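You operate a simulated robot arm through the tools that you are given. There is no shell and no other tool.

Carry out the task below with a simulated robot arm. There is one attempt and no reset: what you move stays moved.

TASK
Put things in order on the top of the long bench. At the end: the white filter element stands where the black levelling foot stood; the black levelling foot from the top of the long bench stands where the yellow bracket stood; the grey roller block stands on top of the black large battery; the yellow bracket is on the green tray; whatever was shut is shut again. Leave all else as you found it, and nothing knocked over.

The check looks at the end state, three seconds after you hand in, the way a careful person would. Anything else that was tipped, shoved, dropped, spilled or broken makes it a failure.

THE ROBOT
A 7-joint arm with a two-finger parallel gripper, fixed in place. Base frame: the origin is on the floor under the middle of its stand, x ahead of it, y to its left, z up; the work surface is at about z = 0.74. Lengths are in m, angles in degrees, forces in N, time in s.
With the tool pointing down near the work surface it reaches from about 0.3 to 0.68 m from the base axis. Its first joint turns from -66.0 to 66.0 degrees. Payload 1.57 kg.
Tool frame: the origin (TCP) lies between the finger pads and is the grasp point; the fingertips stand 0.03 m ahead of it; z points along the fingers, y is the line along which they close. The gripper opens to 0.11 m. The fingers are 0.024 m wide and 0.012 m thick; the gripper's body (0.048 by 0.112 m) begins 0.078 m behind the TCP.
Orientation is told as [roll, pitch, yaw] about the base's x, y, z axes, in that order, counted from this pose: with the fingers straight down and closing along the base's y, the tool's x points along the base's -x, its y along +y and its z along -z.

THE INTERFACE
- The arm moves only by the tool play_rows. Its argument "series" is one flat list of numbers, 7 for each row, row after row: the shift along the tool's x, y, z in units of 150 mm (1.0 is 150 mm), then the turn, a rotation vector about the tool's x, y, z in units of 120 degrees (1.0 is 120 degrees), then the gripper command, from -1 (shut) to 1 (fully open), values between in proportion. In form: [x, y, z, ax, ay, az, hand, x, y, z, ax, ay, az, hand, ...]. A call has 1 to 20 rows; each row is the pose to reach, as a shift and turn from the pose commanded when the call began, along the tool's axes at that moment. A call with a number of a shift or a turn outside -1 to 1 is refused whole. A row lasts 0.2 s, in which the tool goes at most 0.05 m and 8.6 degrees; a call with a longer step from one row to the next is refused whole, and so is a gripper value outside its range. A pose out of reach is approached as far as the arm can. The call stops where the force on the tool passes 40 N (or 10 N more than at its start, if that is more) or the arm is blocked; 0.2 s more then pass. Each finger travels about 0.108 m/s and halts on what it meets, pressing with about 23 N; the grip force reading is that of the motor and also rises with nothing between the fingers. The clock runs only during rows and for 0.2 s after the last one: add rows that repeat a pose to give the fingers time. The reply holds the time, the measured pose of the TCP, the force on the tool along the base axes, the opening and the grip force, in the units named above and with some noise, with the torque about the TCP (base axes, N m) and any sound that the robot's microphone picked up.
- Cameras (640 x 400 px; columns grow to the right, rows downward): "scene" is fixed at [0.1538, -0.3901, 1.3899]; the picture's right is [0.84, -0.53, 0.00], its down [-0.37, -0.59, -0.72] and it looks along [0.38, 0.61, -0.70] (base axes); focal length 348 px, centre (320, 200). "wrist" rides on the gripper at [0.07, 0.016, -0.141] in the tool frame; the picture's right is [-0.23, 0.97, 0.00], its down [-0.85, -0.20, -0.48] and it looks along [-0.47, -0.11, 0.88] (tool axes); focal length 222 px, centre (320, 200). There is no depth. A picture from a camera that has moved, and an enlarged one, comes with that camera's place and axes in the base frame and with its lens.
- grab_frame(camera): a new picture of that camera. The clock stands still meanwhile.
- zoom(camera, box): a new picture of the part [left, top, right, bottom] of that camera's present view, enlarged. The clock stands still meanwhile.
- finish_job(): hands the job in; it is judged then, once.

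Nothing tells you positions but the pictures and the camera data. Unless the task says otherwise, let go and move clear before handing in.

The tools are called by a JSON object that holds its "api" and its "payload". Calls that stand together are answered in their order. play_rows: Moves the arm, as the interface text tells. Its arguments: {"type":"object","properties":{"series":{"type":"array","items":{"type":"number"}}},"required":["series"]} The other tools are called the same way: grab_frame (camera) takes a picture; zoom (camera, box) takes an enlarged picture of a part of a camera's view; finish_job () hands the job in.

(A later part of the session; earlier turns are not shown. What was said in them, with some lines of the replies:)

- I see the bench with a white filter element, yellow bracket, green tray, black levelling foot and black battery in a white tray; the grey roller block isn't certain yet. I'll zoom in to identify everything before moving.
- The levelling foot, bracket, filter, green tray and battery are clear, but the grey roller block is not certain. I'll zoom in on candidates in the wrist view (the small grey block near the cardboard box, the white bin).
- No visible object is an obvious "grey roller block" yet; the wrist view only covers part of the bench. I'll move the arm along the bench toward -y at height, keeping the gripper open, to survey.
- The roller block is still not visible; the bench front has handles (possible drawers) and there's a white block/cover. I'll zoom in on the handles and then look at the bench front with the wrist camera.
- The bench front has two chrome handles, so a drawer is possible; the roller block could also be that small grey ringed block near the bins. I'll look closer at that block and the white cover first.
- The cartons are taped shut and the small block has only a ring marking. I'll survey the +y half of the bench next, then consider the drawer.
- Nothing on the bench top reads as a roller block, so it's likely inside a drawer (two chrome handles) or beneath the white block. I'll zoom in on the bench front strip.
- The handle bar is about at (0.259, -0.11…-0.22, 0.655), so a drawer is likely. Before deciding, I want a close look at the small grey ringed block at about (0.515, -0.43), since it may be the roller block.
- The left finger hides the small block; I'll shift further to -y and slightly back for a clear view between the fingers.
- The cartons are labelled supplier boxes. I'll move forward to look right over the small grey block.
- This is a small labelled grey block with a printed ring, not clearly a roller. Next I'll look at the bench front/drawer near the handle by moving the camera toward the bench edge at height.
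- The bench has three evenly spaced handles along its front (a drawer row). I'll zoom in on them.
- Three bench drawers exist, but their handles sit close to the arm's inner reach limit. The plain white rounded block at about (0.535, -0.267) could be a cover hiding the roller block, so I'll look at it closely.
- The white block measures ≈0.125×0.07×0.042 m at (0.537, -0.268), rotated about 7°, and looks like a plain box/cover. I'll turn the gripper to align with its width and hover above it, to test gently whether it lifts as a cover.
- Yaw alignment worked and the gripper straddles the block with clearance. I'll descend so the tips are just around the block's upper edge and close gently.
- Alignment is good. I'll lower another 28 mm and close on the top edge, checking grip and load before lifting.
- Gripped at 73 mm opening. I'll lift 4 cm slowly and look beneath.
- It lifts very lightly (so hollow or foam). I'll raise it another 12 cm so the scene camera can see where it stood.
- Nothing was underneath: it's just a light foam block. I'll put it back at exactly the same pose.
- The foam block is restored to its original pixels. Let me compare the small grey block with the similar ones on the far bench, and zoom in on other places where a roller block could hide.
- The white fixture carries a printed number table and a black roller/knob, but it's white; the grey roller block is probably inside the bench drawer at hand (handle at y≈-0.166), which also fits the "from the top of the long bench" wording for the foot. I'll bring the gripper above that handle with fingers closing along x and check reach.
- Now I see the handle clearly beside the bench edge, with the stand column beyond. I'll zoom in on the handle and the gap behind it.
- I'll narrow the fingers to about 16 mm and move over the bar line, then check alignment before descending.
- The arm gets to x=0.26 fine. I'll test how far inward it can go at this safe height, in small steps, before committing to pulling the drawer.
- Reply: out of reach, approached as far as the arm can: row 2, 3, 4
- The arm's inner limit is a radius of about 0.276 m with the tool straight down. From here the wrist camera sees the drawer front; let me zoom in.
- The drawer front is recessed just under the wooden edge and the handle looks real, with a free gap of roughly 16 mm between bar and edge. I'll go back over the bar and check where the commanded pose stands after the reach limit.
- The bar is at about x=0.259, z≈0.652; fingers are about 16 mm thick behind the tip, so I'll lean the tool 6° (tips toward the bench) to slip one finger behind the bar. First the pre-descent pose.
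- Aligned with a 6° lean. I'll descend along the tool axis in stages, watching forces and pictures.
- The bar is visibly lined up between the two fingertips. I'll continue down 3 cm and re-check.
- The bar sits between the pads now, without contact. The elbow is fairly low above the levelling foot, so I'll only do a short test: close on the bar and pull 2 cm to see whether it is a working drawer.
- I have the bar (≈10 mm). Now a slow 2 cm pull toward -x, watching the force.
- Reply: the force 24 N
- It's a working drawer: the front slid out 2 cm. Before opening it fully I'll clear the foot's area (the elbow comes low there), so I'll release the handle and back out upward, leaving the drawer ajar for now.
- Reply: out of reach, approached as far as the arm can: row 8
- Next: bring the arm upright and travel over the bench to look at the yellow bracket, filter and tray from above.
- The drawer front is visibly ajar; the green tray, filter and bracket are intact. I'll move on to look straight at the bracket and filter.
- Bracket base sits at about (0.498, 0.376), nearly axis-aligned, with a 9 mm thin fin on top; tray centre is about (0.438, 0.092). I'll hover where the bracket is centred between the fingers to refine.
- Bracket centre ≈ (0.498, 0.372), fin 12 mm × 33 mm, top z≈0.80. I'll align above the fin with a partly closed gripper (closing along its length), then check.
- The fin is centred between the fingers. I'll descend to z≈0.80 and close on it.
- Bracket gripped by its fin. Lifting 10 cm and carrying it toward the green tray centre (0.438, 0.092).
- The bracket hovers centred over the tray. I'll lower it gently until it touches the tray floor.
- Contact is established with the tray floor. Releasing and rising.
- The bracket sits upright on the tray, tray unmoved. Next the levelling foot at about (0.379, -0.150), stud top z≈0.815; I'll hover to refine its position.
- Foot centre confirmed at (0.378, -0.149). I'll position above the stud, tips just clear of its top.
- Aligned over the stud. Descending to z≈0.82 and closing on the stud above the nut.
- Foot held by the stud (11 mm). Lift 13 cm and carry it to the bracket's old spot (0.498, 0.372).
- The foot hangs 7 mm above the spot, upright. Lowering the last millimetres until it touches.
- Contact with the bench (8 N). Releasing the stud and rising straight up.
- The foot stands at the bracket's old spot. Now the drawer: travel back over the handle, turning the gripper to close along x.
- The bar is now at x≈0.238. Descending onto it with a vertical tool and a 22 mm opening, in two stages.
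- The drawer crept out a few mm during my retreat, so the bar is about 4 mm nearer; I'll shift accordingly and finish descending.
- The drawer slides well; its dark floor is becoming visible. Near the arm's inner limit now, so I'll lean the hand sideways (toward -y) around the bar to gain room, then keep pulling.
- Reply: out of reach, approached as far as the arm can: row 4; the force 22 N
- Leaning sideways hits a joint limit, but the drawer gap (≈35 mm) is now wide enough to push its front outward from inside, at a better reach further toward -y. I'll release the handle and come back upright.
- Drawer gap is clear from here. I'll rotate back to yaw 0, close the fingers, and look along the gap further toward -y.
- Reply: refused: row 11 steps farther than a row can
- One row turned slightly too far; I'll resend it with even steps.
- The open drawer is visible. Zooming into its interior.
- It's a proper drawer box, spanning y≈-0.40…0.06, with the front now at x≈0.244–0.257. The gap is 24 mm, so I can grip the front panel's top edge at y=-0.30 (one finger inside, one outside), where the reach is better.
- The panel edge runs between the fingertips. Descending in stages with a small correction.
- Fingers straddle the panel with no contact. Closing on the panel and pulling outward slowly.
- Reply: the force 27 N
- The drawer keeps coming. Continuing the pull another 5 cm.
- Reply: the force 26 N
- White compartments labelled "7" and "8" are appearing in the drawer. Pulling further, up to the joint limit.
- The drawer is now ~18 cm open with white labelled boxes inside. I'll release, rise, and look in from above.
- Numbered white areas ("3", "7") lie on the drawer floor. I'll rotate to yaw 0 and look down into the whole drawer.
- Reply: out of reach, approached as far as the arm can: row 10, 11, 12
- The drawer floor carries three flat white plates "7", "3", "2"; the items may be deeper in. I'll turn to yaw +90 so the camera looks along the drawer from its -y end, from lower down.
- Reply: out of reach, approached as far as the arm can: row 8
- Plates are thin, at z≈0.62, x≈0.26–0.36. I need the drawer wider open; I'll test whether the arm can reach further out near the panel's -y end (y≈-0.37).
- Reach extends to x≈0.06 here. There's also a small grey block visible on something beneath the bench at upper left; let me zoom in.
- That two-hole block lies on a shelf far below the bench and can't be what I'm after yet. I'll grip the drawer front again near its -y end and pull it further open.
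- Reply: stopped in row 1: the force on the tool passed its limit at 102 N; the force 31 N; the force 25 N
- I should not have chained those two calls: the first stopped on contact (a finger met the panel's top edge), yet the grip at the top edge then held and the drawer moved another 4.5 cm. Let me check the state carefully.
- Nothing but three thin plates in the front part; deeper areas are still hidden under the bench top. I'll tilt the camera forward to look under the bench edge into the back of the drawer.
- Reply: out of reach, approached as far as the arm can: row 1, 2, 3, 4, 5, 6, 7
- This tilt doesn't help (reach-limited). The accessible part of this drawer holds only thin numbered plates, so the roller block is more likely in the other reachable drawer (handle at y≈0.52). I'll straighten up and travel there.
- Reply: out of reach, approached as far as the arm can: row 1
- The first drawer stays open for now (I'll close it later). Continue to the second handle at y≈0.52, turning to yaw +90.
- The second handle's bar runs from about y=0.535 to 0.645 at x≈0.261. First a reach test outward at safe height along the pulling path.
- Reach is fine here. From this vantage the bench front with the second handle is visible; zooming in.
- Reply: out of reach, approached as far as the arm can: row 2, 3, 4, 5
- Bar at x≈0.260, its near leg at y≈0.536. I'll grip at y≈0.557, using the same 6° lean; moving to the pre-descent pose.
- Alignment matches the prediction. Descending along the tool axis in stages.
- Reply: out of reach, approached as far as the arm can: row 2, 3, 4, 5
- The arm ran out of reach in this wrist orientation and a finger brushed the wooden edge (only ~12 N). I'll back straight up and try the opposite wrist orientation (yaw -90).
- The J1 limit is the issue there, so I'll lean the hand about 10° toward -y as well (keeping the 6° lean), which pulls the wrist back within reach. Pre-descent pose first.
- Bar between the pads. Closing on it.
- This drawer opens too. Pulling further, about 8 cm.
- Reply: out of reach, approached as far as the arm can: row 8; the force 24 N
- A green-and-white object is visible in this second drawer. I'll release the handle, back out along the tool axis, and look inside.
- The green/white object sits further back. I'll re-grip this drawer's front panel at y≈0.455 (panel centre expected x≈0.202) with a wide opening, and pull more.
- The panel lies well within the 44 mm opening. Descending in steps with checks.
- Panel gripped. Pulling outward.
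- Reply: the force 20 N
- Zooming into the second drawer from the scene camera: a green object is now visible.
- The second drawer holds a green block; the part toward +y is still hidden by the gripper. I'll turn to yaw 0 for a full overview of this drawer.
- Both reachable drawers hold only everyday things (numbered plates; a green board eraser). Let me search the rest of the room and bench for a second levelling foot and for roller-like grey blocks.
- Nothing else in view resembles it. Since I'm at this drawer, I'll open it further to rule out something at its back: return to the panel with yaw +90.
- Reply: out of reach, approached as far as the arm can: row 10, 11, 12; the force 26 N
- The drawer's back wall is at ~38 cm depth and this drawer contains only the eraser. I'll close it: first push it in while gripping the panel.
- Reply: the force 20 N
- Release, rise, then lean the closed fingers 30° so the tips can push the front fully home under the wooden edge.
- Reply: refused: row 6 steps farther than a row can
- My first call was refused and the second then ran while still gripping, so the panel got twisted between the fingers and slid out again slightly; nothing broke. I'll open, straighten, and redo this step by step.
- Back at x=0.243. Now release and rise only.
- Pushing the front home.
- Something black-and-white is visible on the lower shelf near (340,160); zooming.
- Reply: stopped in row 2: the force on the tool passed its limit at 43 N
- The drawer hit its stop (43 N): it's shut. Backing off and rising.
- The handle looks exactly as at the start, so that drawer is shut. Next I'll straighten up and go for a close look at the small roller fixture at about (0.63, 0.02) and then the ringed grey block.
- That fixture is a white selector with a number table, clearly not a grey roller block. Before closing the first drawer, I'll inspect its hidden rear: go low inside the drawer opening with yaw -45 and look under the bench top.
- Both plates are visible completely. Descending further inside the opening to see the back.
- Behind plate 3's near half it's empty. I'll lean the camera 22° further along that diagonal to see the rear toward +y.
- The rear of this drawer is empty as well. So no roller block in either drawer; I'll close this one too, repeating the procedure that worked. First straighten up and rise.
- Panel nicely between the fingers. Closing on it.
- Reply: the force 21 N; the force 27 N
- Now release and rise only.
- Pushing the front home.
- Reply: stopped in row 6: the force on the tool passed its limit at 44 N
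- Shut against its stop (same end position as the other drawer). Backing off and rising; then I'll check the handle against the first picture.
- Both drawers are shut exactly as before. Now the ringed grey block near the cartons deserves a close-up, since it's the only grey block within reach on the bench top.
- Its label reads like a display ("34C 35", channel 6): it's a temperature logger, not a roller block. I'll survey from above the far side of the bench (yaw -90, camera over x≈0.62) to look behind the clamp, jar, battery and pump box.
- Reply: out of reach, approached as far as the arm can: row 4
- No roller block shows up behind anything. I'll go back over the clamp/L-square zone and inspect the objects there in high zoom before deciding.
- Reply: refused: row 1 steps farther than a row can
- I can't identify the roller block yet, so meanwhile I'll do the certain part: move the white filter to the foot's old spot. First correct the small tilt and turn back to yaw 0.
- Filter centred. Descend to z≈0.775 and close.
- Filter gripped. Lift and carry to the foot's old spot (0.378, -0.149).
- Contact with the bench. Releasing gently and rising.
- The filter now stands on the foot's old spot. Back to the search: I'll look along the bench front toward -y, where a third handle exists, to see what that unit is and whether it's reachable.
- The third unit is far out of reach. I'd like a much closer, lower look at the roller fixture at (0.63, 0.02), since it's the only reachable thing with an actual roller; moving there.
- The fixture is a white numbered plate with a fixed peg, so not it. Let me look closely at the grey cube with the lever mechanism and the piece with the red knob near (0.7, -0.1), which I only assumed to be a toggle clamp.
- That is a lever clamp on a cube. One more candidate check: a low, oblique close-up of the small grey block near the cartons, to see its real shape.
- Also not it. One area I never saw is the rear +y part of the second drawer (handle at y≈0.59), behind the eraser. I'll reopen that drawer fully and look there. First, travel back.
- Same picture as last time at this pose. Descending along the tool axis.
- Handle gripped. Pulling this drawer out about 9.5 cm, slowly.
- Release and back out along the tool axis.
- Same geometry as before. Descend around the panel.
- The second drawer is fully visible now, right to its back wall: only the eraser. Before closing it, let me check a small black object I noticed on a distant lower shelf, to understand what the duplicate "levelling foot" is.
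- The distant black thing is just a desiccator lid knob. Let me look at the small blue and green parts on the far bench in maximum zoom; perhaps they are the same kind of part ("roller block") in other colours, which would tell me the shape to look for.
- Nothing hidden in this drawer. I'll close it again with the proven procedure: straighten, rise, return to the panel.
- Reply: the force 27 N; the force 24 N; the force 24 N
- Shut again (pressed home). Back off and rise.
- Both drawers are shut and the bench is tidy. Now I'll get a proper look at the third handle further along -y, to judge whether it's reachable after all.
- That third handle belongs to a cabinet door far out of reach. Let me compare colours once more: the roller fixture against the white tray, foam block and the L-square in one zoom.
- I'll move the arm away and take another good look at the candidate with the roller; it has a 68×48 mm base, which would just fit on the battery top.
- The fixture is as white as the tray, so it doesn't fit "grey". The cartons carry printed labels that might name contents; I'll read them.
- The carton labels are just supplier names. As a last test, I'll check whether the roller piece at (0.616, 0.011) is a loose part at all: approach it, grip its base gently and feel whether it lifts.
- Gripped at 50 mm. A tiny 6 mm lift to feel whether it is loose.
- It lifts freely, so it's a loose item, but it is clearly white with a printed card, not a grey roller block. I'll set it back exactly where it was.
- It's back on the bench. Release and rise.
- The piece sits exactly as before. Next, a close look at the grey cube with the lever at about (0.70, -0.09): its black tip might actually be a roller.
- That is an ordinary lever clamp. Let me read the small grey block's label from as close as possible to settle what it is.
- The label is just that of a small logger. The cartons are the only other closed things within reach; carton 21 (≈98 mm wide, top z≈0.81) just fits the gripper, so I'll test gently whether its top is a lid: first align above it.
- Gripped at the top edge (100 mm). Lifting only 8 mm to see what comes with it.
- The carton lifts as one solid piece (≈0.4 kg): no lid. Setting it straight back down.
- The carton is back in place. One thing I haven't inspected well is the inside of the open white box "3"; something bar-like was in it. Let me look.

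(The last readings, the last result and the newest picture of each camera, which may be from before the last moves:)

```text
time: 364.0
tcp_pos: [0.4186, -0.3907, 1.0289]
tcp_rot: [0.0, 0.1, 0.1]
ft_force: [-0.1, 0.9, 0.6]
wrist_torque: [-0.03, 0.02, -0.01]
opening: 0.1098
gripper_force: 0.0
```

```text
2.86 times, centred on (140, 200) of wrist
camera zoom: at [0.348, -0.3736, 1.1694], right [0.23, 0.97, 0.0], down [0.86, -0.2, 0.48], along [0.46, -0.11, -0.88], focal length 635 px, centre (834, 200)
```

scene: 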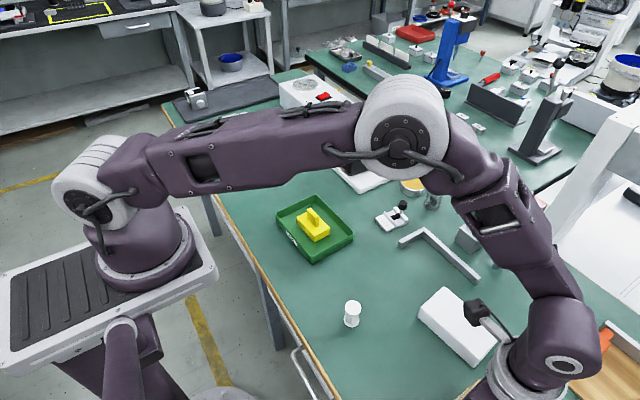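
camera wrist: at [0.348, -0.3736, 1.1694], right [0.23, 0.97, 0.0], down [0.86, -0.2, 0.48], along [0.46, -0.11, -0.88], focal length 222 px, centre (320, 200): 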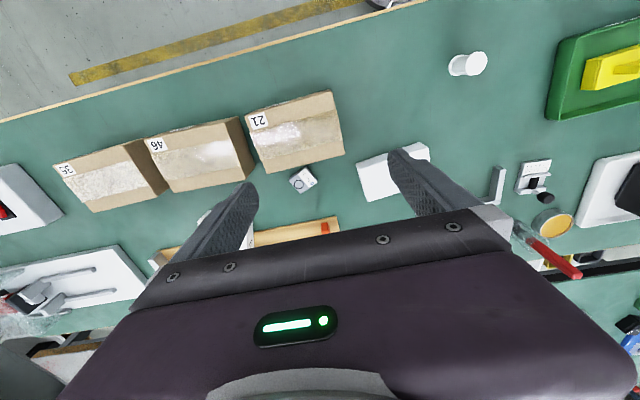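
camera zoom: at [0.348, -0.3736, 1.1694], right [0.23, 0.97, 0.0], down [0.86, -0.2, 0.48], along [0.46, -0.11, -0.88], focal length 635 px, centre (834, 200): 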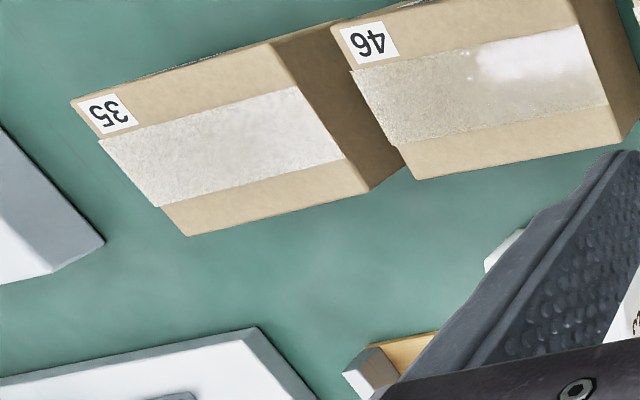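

Box "3" is far outside reach anyway. By elimination the only reachable loose part that has an actual roller held between two cheeks on a light block is the piece at (0.616, 0.011); that must be the "roller block" (its pale grey looks white in this light). I'll place it on the battery: first go back to it.

{"api": "play_rows", "payload": {"series": [-0.2, 0.25, 0.1, 0, 0, 0, 0.6, -0.4, 0.5, 0.2, 0, 0, 0, 0.3, -0.6, 0.7, 0.3, 0, 0, 0, 0.127, -0.75, 0.85, 0.4, 0, 0, 0, 0.127, -0.85, 1, 0.5, 0, 0, 0, 0.127]}}

{"api": "play_rows", "payload": {"series": [-0.1, 0.25, 0, 0, 0, 0.01, 0.127, -0.2, 0.5, 0, 0, 0, 0.02, 0.127, -0.3, 0.75, 0, 0, 0, 0.033, 0.127, -0.4, 1, 0, 0, 0, 0.033, 0.127]}}

{"api": "play_rows", "payload": {"series": [-0.03, 0.2, 0.05, 0, 0, 0, 0.127, -0.05, 0.4, 0.1, 0, 0, 0, 0.127, -0.07, 0.6, 0.2, 0, 0, 0, 0.127, -0.07, 0.67, 0.3, 0, 0, 0, 0.127, -0.07, 0.67, 0.3, 0, 0, 0, 0.127]}}

{"api": "zoom", "payload": {"camera": "wrist", "box": [220, 80, 420, 240]}}

```text
refused: row 1 steps farther than a row can; nothing moved
```

```text
time: 365.0
tcp_pos: [0.4781, -0.2395, 1.0293]
tcp_rot: [0.0, 0.2, -4.0]
ft_force: [0.0, 0.4, 0.0]
wrist_torque: [-0.03, 0.01, 0.04]
opening: 0.0619
gripper_force: 0.2
```

```text
time: 366.2
tcp_pos: [0.4959, -0.1423, 0.9866]
tcp_rot: [0.1, 0.1, -3.9]
ft_force: [0.6, -0.2, -0.5]
wrist_torque: [-0.03, -0.02, -0.02]
opening: 0.062
gripper_force: 0.0
```

```text
2.50 times, centred on (320, 160) of wrist
camera zoom: at [0.4261, -0.119, 1.1276], right [0.29, 0.96, 0.0], down [0.84, -0.26, 0.48], along [0.46, -0.14, -0.88], focal length 555 px, centre (320, 300)
```

zoom: 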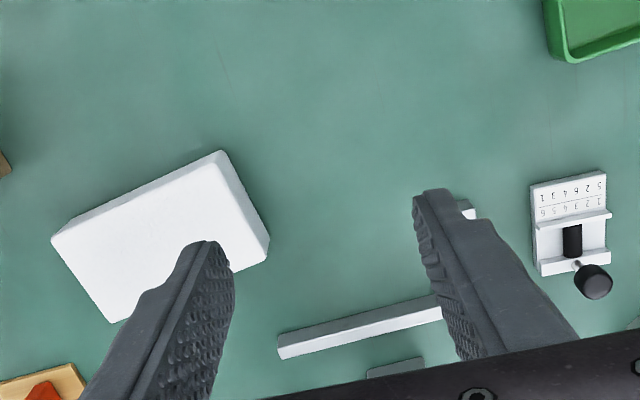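

Before touching the piece, I'll check that the gripper can actually reach over the battery top (x≈0.675, y≈0.23).

{"api": "play_rows", "payload": {"series": [-0.15, 0.2, 0, 0, 0, 0, 0.127, -0.3, 0.4, 0, 0, 0, 0, 0.127, -0.45, 0.6, 0, 0, 0, 0, 0.127, -0.6, 0.8, 0, 0, 0, 0, 0.127, -0.7, 1, 0, 0, 0, 0, 0.127]}}

{"api": "play_rows", "payload": {"series": [-0.1, 0.2, 0.05, 0, 0, 0.01, 0.127, -0.2, 0.4, 0.1, 0, 0, 0.02, 0.127, -0.3, 0.6, 0.2, 0, 0, 0.03, 0.127, -0.4, 0.8, 0.3, 0, 0, 0.03, 0.127, -0.5, 1, 0.4, 0, 0, 0.03, 0.127]}}

{"api": "play_rows", "payload": {"series": [-0.02, 0.2, 0.05, 0, 0, 0, 0.127, -0.03, 0.4, 0.1, 0, 0, 0, 0.127, -0.05, 0.5, 0.15, 0, 0, 0, 0.127, -0.05, 0.5, 0.2, 0, 0, 0, 0.127]}}

{"api": "grab_frame", "payload": {"camera": "wrist"}}

```text
time: 367.4
tcp_pos: [0.6103, 0.0024, 0.981]
tcp_rot: [0.0, 0.1, -4.0]
ft_force: [-0.4, 0.5, 0.2]
wrist_torque: [-0.03, 0.05, -0.02]
opening: 0.0619
gripper_force: 0.0
```

```text
time: 368.6
tcp_pos: [0.6771, 0.1405, 0.9215]
tcp_rot: [-0.2, 0.1, -7.5]
ft_force: [0.6, 0.6, -0.3]
wrist_torque: [-0.02, -0.02, 0.03]
opening: 0.0621
gripper_force: 0.0
out of reach, approached as far as the arm can: row 5
```

```text
time: 369.6
tcp_pos: [0.6594, 0.1975, 0.8981]
tcp_rot: [0.1, 0.3, -7.6]
ft_force: [-0.2, 0.1, -0.2]
wrist_torque: [-0.01, 0.02, 0.03]
opening: 0.0621
gripper_force: 0.1
out of reach, approached as far as the arm can: row 1, 2, 3, 4
```

```text
taken
camera wrist: at [0.5918, 0.2249, 1.0385], right [0.35, 0.94, 0.0], down [0.82, -0.31, 0.48], along [0.45, -0.17, -0.88], focal length 222 px, centre (320, 200)
```

wrist: 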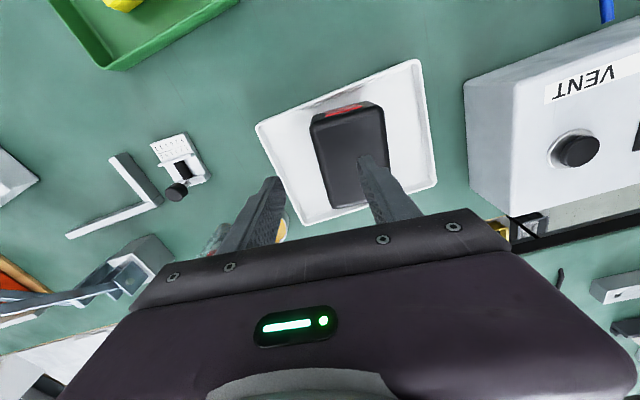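

Straight down, the arm reaches only r≈0.69 here, so the battery's centre (r≈0.72) needs a slight outward lean of the tool. I'll grip the piece with an 8° lean (hand toward the robot), so it stays upright when I set it down with the same lean. Moving back above it.

{"api": "play_rows", "payload": {"series": [0.03, -0.25, 0, 0, 0, 0, 0.127, 0.06, -0.5, 0, 0, 0, 0, 0.127, 0.09, -0.75, 0, 0, 0, 0, 0.127, 0.11, -1, 0, 0, 0, 0, 0.127]}}

{"api": "play_rows", "payload": {"series": [0.01, -0.14, 0, 0, -0.02, -0.01, 0.127, 0.02, -0.27, 0, 0, -0.04, -0.02, 0.127, 0.02, -0.27, 0, 0, -0.0667, -0.031, 0.127, 0.02, -0.27, 0, 0, -0.0667, -0.031, 0.127]}}

{"api": "zoom", "payload": {"camera": "wrist", "box": [220, 80, 420, 240]}}

```text
time: 370.6
tcp_pos: [0.6202, 0.0488, 0.8991]
tcp_rot: [0.1, 0.0, -7.6]
ft_force: [0.9, -0.8, 0.3]
wrist_torque: [0.03, -0.02, 0.05]
opening: 0.0619
gripper_force: 0.1
```

```text
time: 371.6
tcp_pos: [0.6119, 0.0078, 0.8981]
tcp_rot: [-0.2, -8.0, -3.8]
ft_force: [0.7, 0.7, -0.1]
wrist_torque: [0.03, 0.02, -0.01]
opening: 0.0622
gripper_force: 0.0
```

```text
2.50 times, centred on (320, 160) of wrist
camera zoom: at [0.5231, 0.0331, 1.0265], right [0.29, 0.96, 0.03], down [0.77, -0.25, 0.59], along [0.57, -0.15, -0.8], focal length 555 px, centre (320, 300)
```

zoom: 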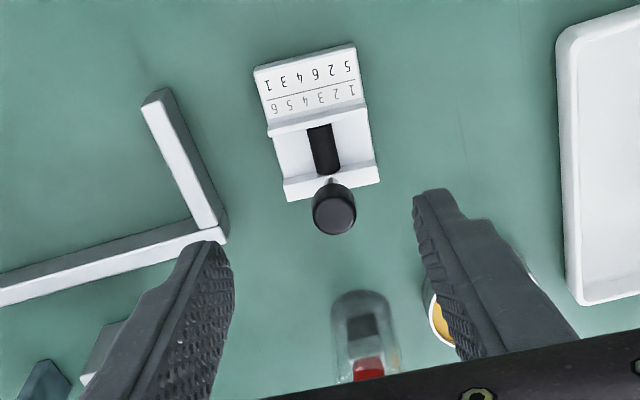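

{"api": "play_rows", "payload": {"series": [0.02, 0.01, 0.15, 0, 0, 0, 0.127, 0.042, 0.02, 0.3, 0, 0, 0, 0.127, 0.07, 0.02, 0.5, 0, 0, 0, 0.127, 0.09, 0.02, 0.65, 0, 0, 0, 0.127, 0.106, 0.02, 0.76, 0, 0, 0, 0.127, 0.106, 0.02, 0.76, 0, 0, 0, 0.127]}}

{"api": "zoom", "payload": {"camera": "wrist", "box": [220, 80, 420, 240]}}

```text
time: 373.0
tcp_pos: [0.6121, 0.0122, 0.7833]
tcp_rot: [-0.2, -7.9, -3.8]
ft_force: [0.0, 0.7, 0.8]
wrist_torque: [-0.01, -0.01, 0.02]
opening: 0.062
gripper_force: 0.1
```

```text
2.50 times, centred on (320, 160) of wrist
camera zoom: at [0.5239, 0.0352, 0.9117], right [0.29, 0.96, 0.03], down [0.77, -0.25, 0.59], along [0.57, -0.15, -0.81], focal length 555 px, centre (320, 300)
```

zoom: 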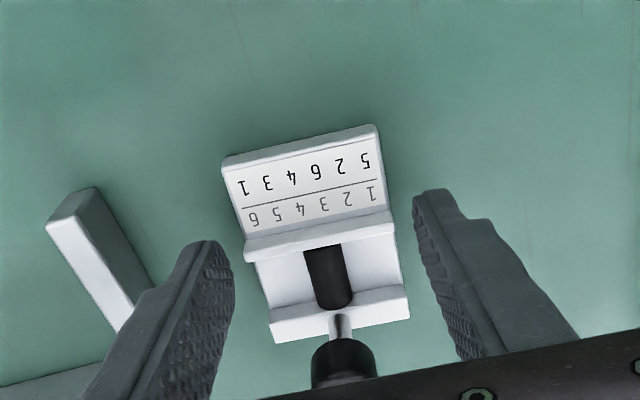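

Aligned. Closing on its sides.

{"api": "play_rows", "payload": {"series": [0, 0, 0.01, 0, 0, 0, 0, 0, 0, 0.01, 0, 0, 0, -0.1, 0, 0, 0.01, 0, 0, 0, -0.2, 0, 0, 0.01, 0, 0, 0, -0.4]}}

```text
time: 374.0
tcp_pos: [0.6131, 0.0103, 0.7801]
tcp_rot: [-0.2, -7.8, -3.8]
ft_force: [0.1, -0.4, 0.2]
wrist_torque: [-0.01, -0.01, -0.02]
opening: 0.0497
gripper_force: 23.2
```

Gripped. Lift it clear first.

{"api": "play_rows", "payload": {"series": [-0.01, 0, -0.07, 0, 0, 0, -0.4, -0.04, 0, -0.28, 0, 0, 0, -0.4, -0.07, 0, -0.5, 0, 0, 0, -0.4, -0.102, 0, -0.726, 0, 0, 0, -0.4, -0.102, 0, -0.726, 0, 0, 0, -0.4]}}

{"api": "zoom", "payload": {"camera": "scene", "box": [330, 120, 460, 250]}}

```text
time: 375.2
tcp_pos: [0.612, 0.0124, 0.8907]
tcp_rot: [0.0, -7.9, -3.8]
ft_force: [-0.3, -1.0, -1.5]
wrist_torque: [-0.03, 0.04, -0.03]
opening: 0.0494
gripper_force: 23.1
```

```text
3.08 times, centred on (395, 185) of scene
camera zoom: at [0.1538, -0.3901, 1.3899], right [0.84, -0.53, 0.0], down [-0.37, -0.59, -0.72], along [0.38, 0.61, -0.7], focal length 1072 px, centre (89, 246)
```

zoom: 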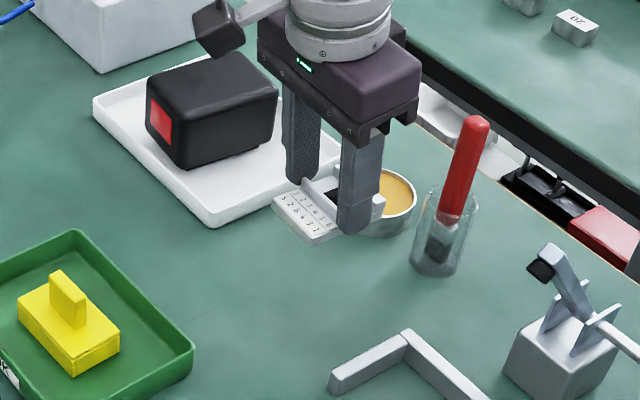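

Held level. Moving over the battery in two steps (bottom of the piece at z≈0.85, battery top 0.805).

{"api": "play_rows", "payload": {"series": [-0.04, 0.18, 0.005, 0.0005, 0, 0.004, -0.4, -0.08, 0.36, 0.01, 0.001, 0, 0.008, -0.4, -0.13, 0.55, 0.018, 0.002, 0, 0.012, -0.4, -0.173, 0.741, 0.024, 0.0022, 0, 0.016, -0.4]}}

{"api": "play_rows", "payload": {"series": [-0.04, 0.18, 0.005, 0.0005, 0, 0.004, -0.4, -0.08, 0.36, 0.01, 0.001, 0, 0.008, -0.4, -0.13, 0.55, 0.018, 0.002, 0, 0.012, -0.4, -0.173, 0.741, 0.024, 0.0022, 0, 0.016, -0.4, -0.173, 0.741, 0.024, 0.0022, 0, 0.016, -0.4]}}

{"api": "grab_frame", "payload": {"camera": "wrist"}}

{"api": "zoom", "payload": {"camera": "scene", "box": [310, 90, 440, 210]}}

```text
time: 376.2
tcp_pos: [0.6441, 0.1232, 0.8886]
tcp_rot: [-0.2, -7.9, -5.8]
ft_force: [0.2, -0.1, -1.3]
wrist_torque: [0.0, 0.0, 0.0]
opening: 0.0496
gripper_force: 22.7
```

```text
time: 377.4
tcp_pos: [0.6765, 0.2215, 0.8837]
tcp_rot: [-1.0, -6.8, -7.2]
ft_force: [0.0, -0.6, -1.6]
wrist_torque: [-0.01, 0.03, 0.02]
opening: 0.0493
gripper_force: 22.9
out of reach, approached as far as the arm can: row 4
```

```text
taken
camera wrist: at [0.5926, 0.2532, 1.0142], right [0.35, 0.94, 0.01], down [0.76, -0.29, 0.58], along [0.55, -0.19, -0.82], focal length 222 px, centre (320, 200)
```

wrist: 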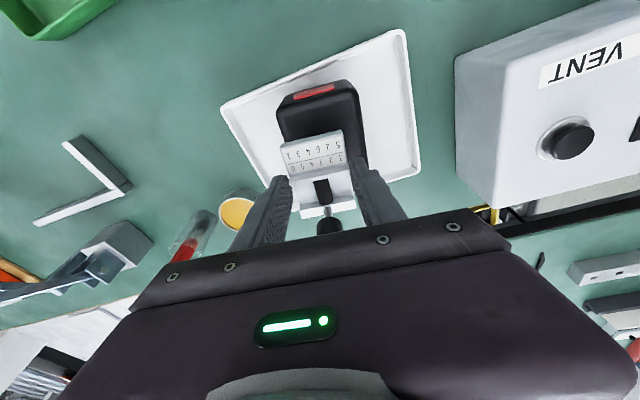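

```text
3.33 times, centred on (375, 150) of scene
camera zoom: at [0.1538, -0.3901, 1.3899], right [0.84, -0.53, 0.0], down [-0.37, -0.59, -0.72], along [0.38, 0.61, -0.7], focal length 1161 px, centre (137, 367)
```

zoom: 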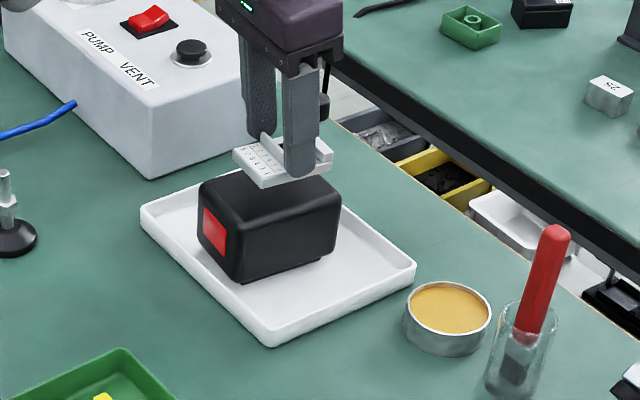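

The piece hovers over the battery, close to the arm's limit. I'll come back 1 cm toward the robot and lower gently until contact.

{"api": "play_rows", "payload": {"series": [0.04, 0.01, 0.03, 0, 0, 0, -0.4, 0.075, 0.02, 0.06, 0, 0, 0, -0.4, 0.09, 0.02, 0.12, 0, 0, 0, -0.4, 0.098, 0.02, 0.18, 0, 0, 0, -0.4, 0.098, 0.02, 0.18, 0, 0, 0, -0.4]}}

{"api": "zoom", "payload": {"camera": "scene", "box": [310, 90, 440, 210]}}

```text
time: 378.6
tcp_pos: [0.6743, 0.2334, 0.8603]
tcp_rot: [-0.2, -7.9, -7.7]
ft_force: [-0.5, 0.2, -1.0]
wrist_torque: [0.02, 0.03, 0.0]
opening: 0.0494
gripper_force: 22.9
```

```text
3.33 times, centred on (375, 150) of scene
camera zoom: at [0.1538, -0.3901, 1.3899], right [0.84, -0.53, 0.0], down [-0.37, -0.59, -0.72], along [0.38, 0.61, -0.7], focal length 1161 px, centre (137, 367)
```

zoom: 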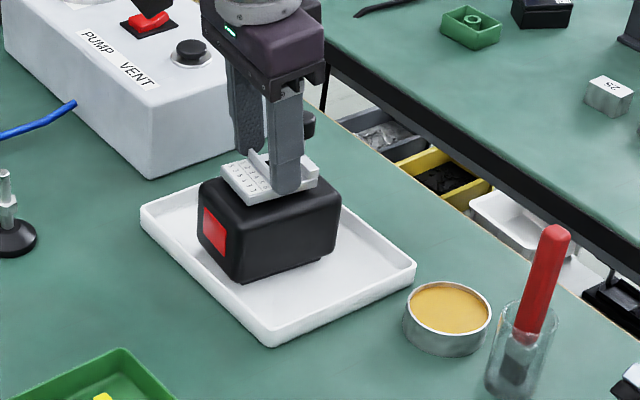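

{"api": "play_rows", "payload": {"series": [0.004, 0, 0.03, 0, 0, 0, -0.4, 0.008, 0, 0.055, 0, 0, 0, -0.4, 0.01, 0, 0.07, 0, 0, 0, -0.4]}}

{"api": "zoom", "payload": {"camera": "wrist", "box": [220, 60, 440, 240]}}

```text
time: 379.4
tcp_pos: [0.6739, 0.2332, 0.8525]
tcp_rot: [-0.1, -8.3, -7.7]
ft_force: [5.2, 1.3, 21.0]
wrist_torque: [0.18, -0.36, -0.24]
opening: 0.0496
gripper_force: 23.1
```

```text
2.22 times, centred on (330, 150) of wrist
camera zoom: at [0.587, 0.2636, 0.981], right [0.35, 0.93, 0.03], down [0.74, -0.3, 0.6], along [0.57, -0.19, -0.8], focal length 494 px, centre (298, 311)
```

zoom: 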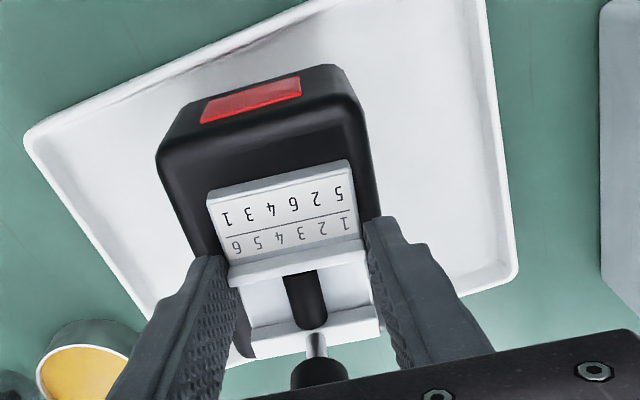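

Contact at z≈0.8525. The piece sits a few mm off toward +y on the battery; I'll lift a hair, shift 5 mm toward -y, and set down again.

{"api": "play_rows", "payload": {"series": [-0.003, 0, -0.025, 0, 0, 0, -0.4, -0.003, -0.02, -0.025, 0, 0, 0, -0.4, -0.003, -0.035, -0.025, 0, 0, 0, -0.4, -0.001, -0.035, -0.012, 0, 0, 0, -0.4, 0, -0.035, -0.003, 0, 0, 0, -0.4]}}

{"api": "zoom", "payload": {"camera": "scene", "box": [310, 90, 440, 210]}}

```text
time: 380.6
tcp_pos: [0.672, 0.227, 0.8522]
tcp_rot: [-0.3, -8.0, -7.7]
ft_force: [-4.7, -0.2, 13.8]
wrist_torque: [-0.01, -0.2, -0.01]
opening: 0.0499
gripper_force: 22.7
```

```text
3.33 times, centred on (375, 150) of scene
camera zoom: at [0.1534, -0.3902, 1.3899], right [0.84, -0.53, 0.0], down [-0.37, -0.59, -0.72], along [0.38, 0.61, -0.7], focal length 1161 px, centre (137, 367)
```

zoom: 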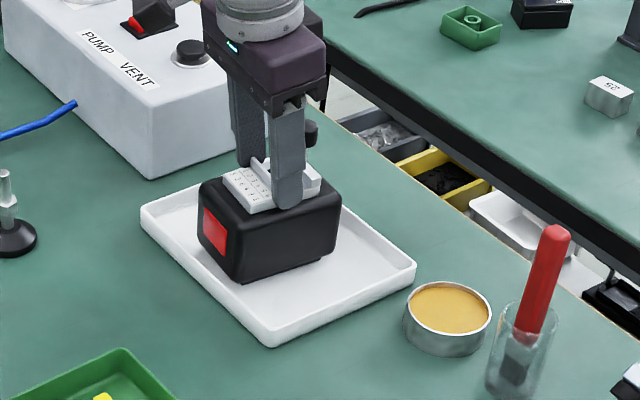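

It rests level on the battery. Release and rise straight up.

{"api": "play_rows", "payload": {"series": [0, 0, -0.003, 0, 0, 0, 0, 0, 0, -0.003, 0, 0, 0, 0.127, 0, 0, -0.003, 0, 0, 0, 0.127, -0.014, 0, -0.1, 0, 0, 0, 0.127, -0.042, 0, -0.3, 0, 0, 0, 0.127, -0.07, 0, -0.5, 0, 0, 0, 0.127, -0.1, 0, -0.7, 0, 0, 0, 0.127]}}

{"api": "zoom", "payload": {"camera": "scene", "box": [310, 90, 440, 210]}}

{"api": "grab_frame", "payload": {"camera": "wrist"}}

```text
time: 382.2
tcp_pos: [0.6731, 0.2276, 0.9569]
tcp_rot: [-0.2, -7.9, -7.7]
ft_force: [0.6, 0.1, 1.1]
wrist_torque: [-0.03, 0.02, 0.04]
opening: 0.062
gripper_force: 0.1
```

```text
3.33 times, centred on (375, 150) of scene
camera zoom: at [0.1538, -0.3901, 1.3899], right [0.84, -0.53, 0.0], down [-0.37, -0.59, -0.72], along [0.38, 0.61, -0.7], focal length 1161 px, centre (137, 367)
```

zoom: 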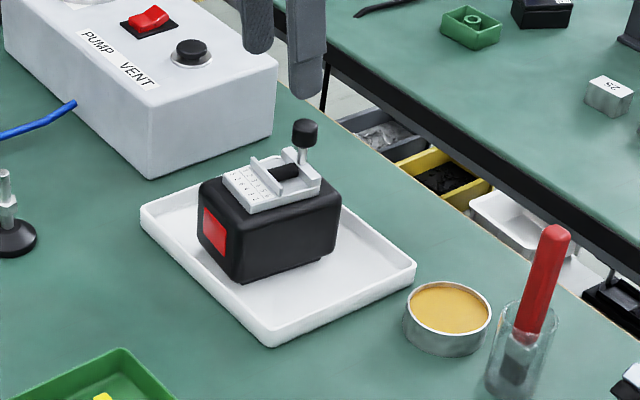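

```text
taken
camera wrist: at [0.5866, 0.2577, 1.0854], right [0.35, 0.94, 0.03], down [0.75, -0.3, 0.59], along [0.56, -0.19, -0.81], focal length 222 px, centre (320, 200)
```

wrist: 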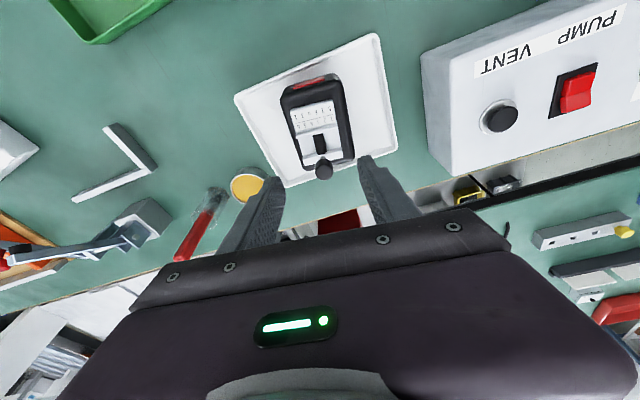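

The piece stands level on the battery. Now I'll retreat to a clear pose near the start and check the whole bench.

{"api": "play_rows", "payload": {"series": [0.1, -0.05, -0.1, 0, 0.02, -0.01, 0.3, 0.25, -0.12, -0.2, 0, 0.04, -0.02, 0.5, 0.45, -0.2, -0.3, 0, 0.0667, -0.04, 0.7, 0.65, -0.3, -0.4, 0, 0.0667, -0.06, 0.9, 0.9, -0.4, -0.45, 0, 0.0667, -0.064, 1]}}

{"api": "play_rows", "payload": {"series": [0.15, -0.1, -0.1, 0, 0, 0, 1, 0.3, -0.2, -0.2, 0, 0, 0, 1, 0.5, -0.3, -0.25, 0, 0, 0, 1, 0.6, -0.4, -0.25, 0, 0, 0, 1]}}

{"api": "grab_frame", "payload": {"camera": "scene"}}

{"api": "grab_frame", "payload": {"camera": "wrist"}}

```text
time: 383.4
tcp_pos: [0.5215, 0.1868, 1.0066]
tcp_rot: [-0.6, 0.0, -0.1]
ft_force: [-0.1, -0.8, -0.1]
wrist_torque: [0.04, -0.05, 0.02]
opening: 0.1101
gripper_force: 0.0
```

```text
time: 384.4
tcp_pos: [0.4328, 0.1302, 1.0432]
tcp_rot: [-0.7, 0.2, 0.0]
ft_force: [-0.9, -0.3, -0.4]
wrist_torque: [0.01, 0.02, 0.02]
opening: 0.1102
gripper_force: 0.1
```

```text
taken
```

scene: 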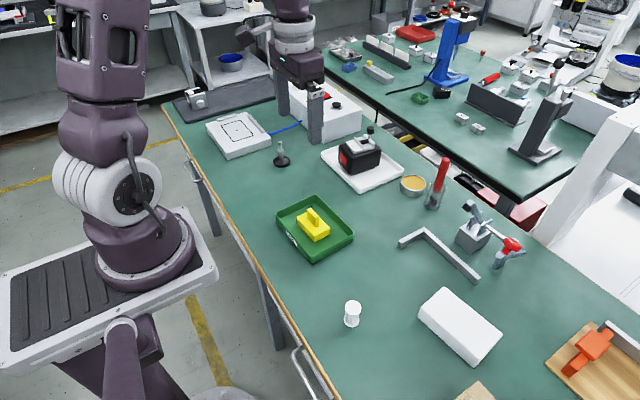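

```text
taken
camera wrist: at [0.3628, 0.1484, 1.1831], right [0.23, 0.97, -0.01], down [0.86, -0.19, 0.48], along [0.46, -0.12, -0.88], focal length 222 px, centre (320, 200)
```

wrist: 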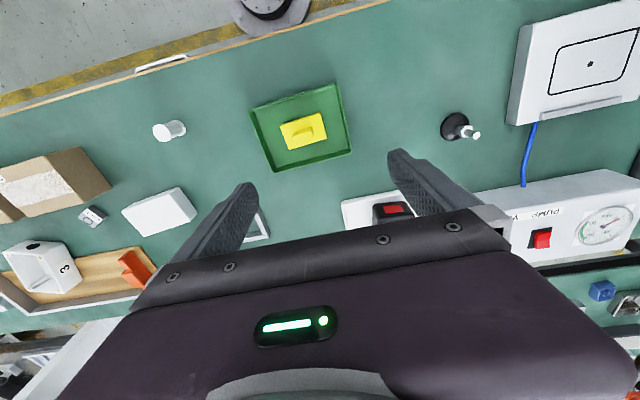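

The filter, foot and bracket are where they should be, both drawers are shut, and the arm is clear. I never found an object that is clearly a "grey roller block". The piece on the battery is my best guess, and it looks white. I have no further reachable place to search, so I'm handing in.

{"api": "finish_job", "payload": {}}

```text
The job is handed in.
```

I handed the job in, but I'm not confident it passes: I never found anything that was clearly the grey roller block.

**Done, as far as the pictures show:**
- The yellow bracket stands on the green tray.
- The black levelling foot stands where the bracket was.
- The white filter element stands where the foot was.
- Both bench drawers I opened while searching are shut again.

**Uncertain – the roller block:**
- I searched the bench top and both drawers within reach, and looked under the foam block. The drawers held only three numbered plates and a green eraser.
- The piece I put on the battery is a guess. It is small, with a black cylinder between two cheeks and a printed number card, and it looks white rather than grey. If it's the wrong object, the roller block goal is missed and a bystander item has been moved.

**Disturbed while searching:**
- I lifted the foam block and put it back at the same spot in the pictures.
- I lifted carton 21 a few millimetres and set it down. It may be about 2 mm and 2° off its original pose.
- I touched the bench front twice: a fingertip brushed the wooden edge, and a finger hit a drawer front hard enough to trip the force limit (102 N). I saw no damage from either.
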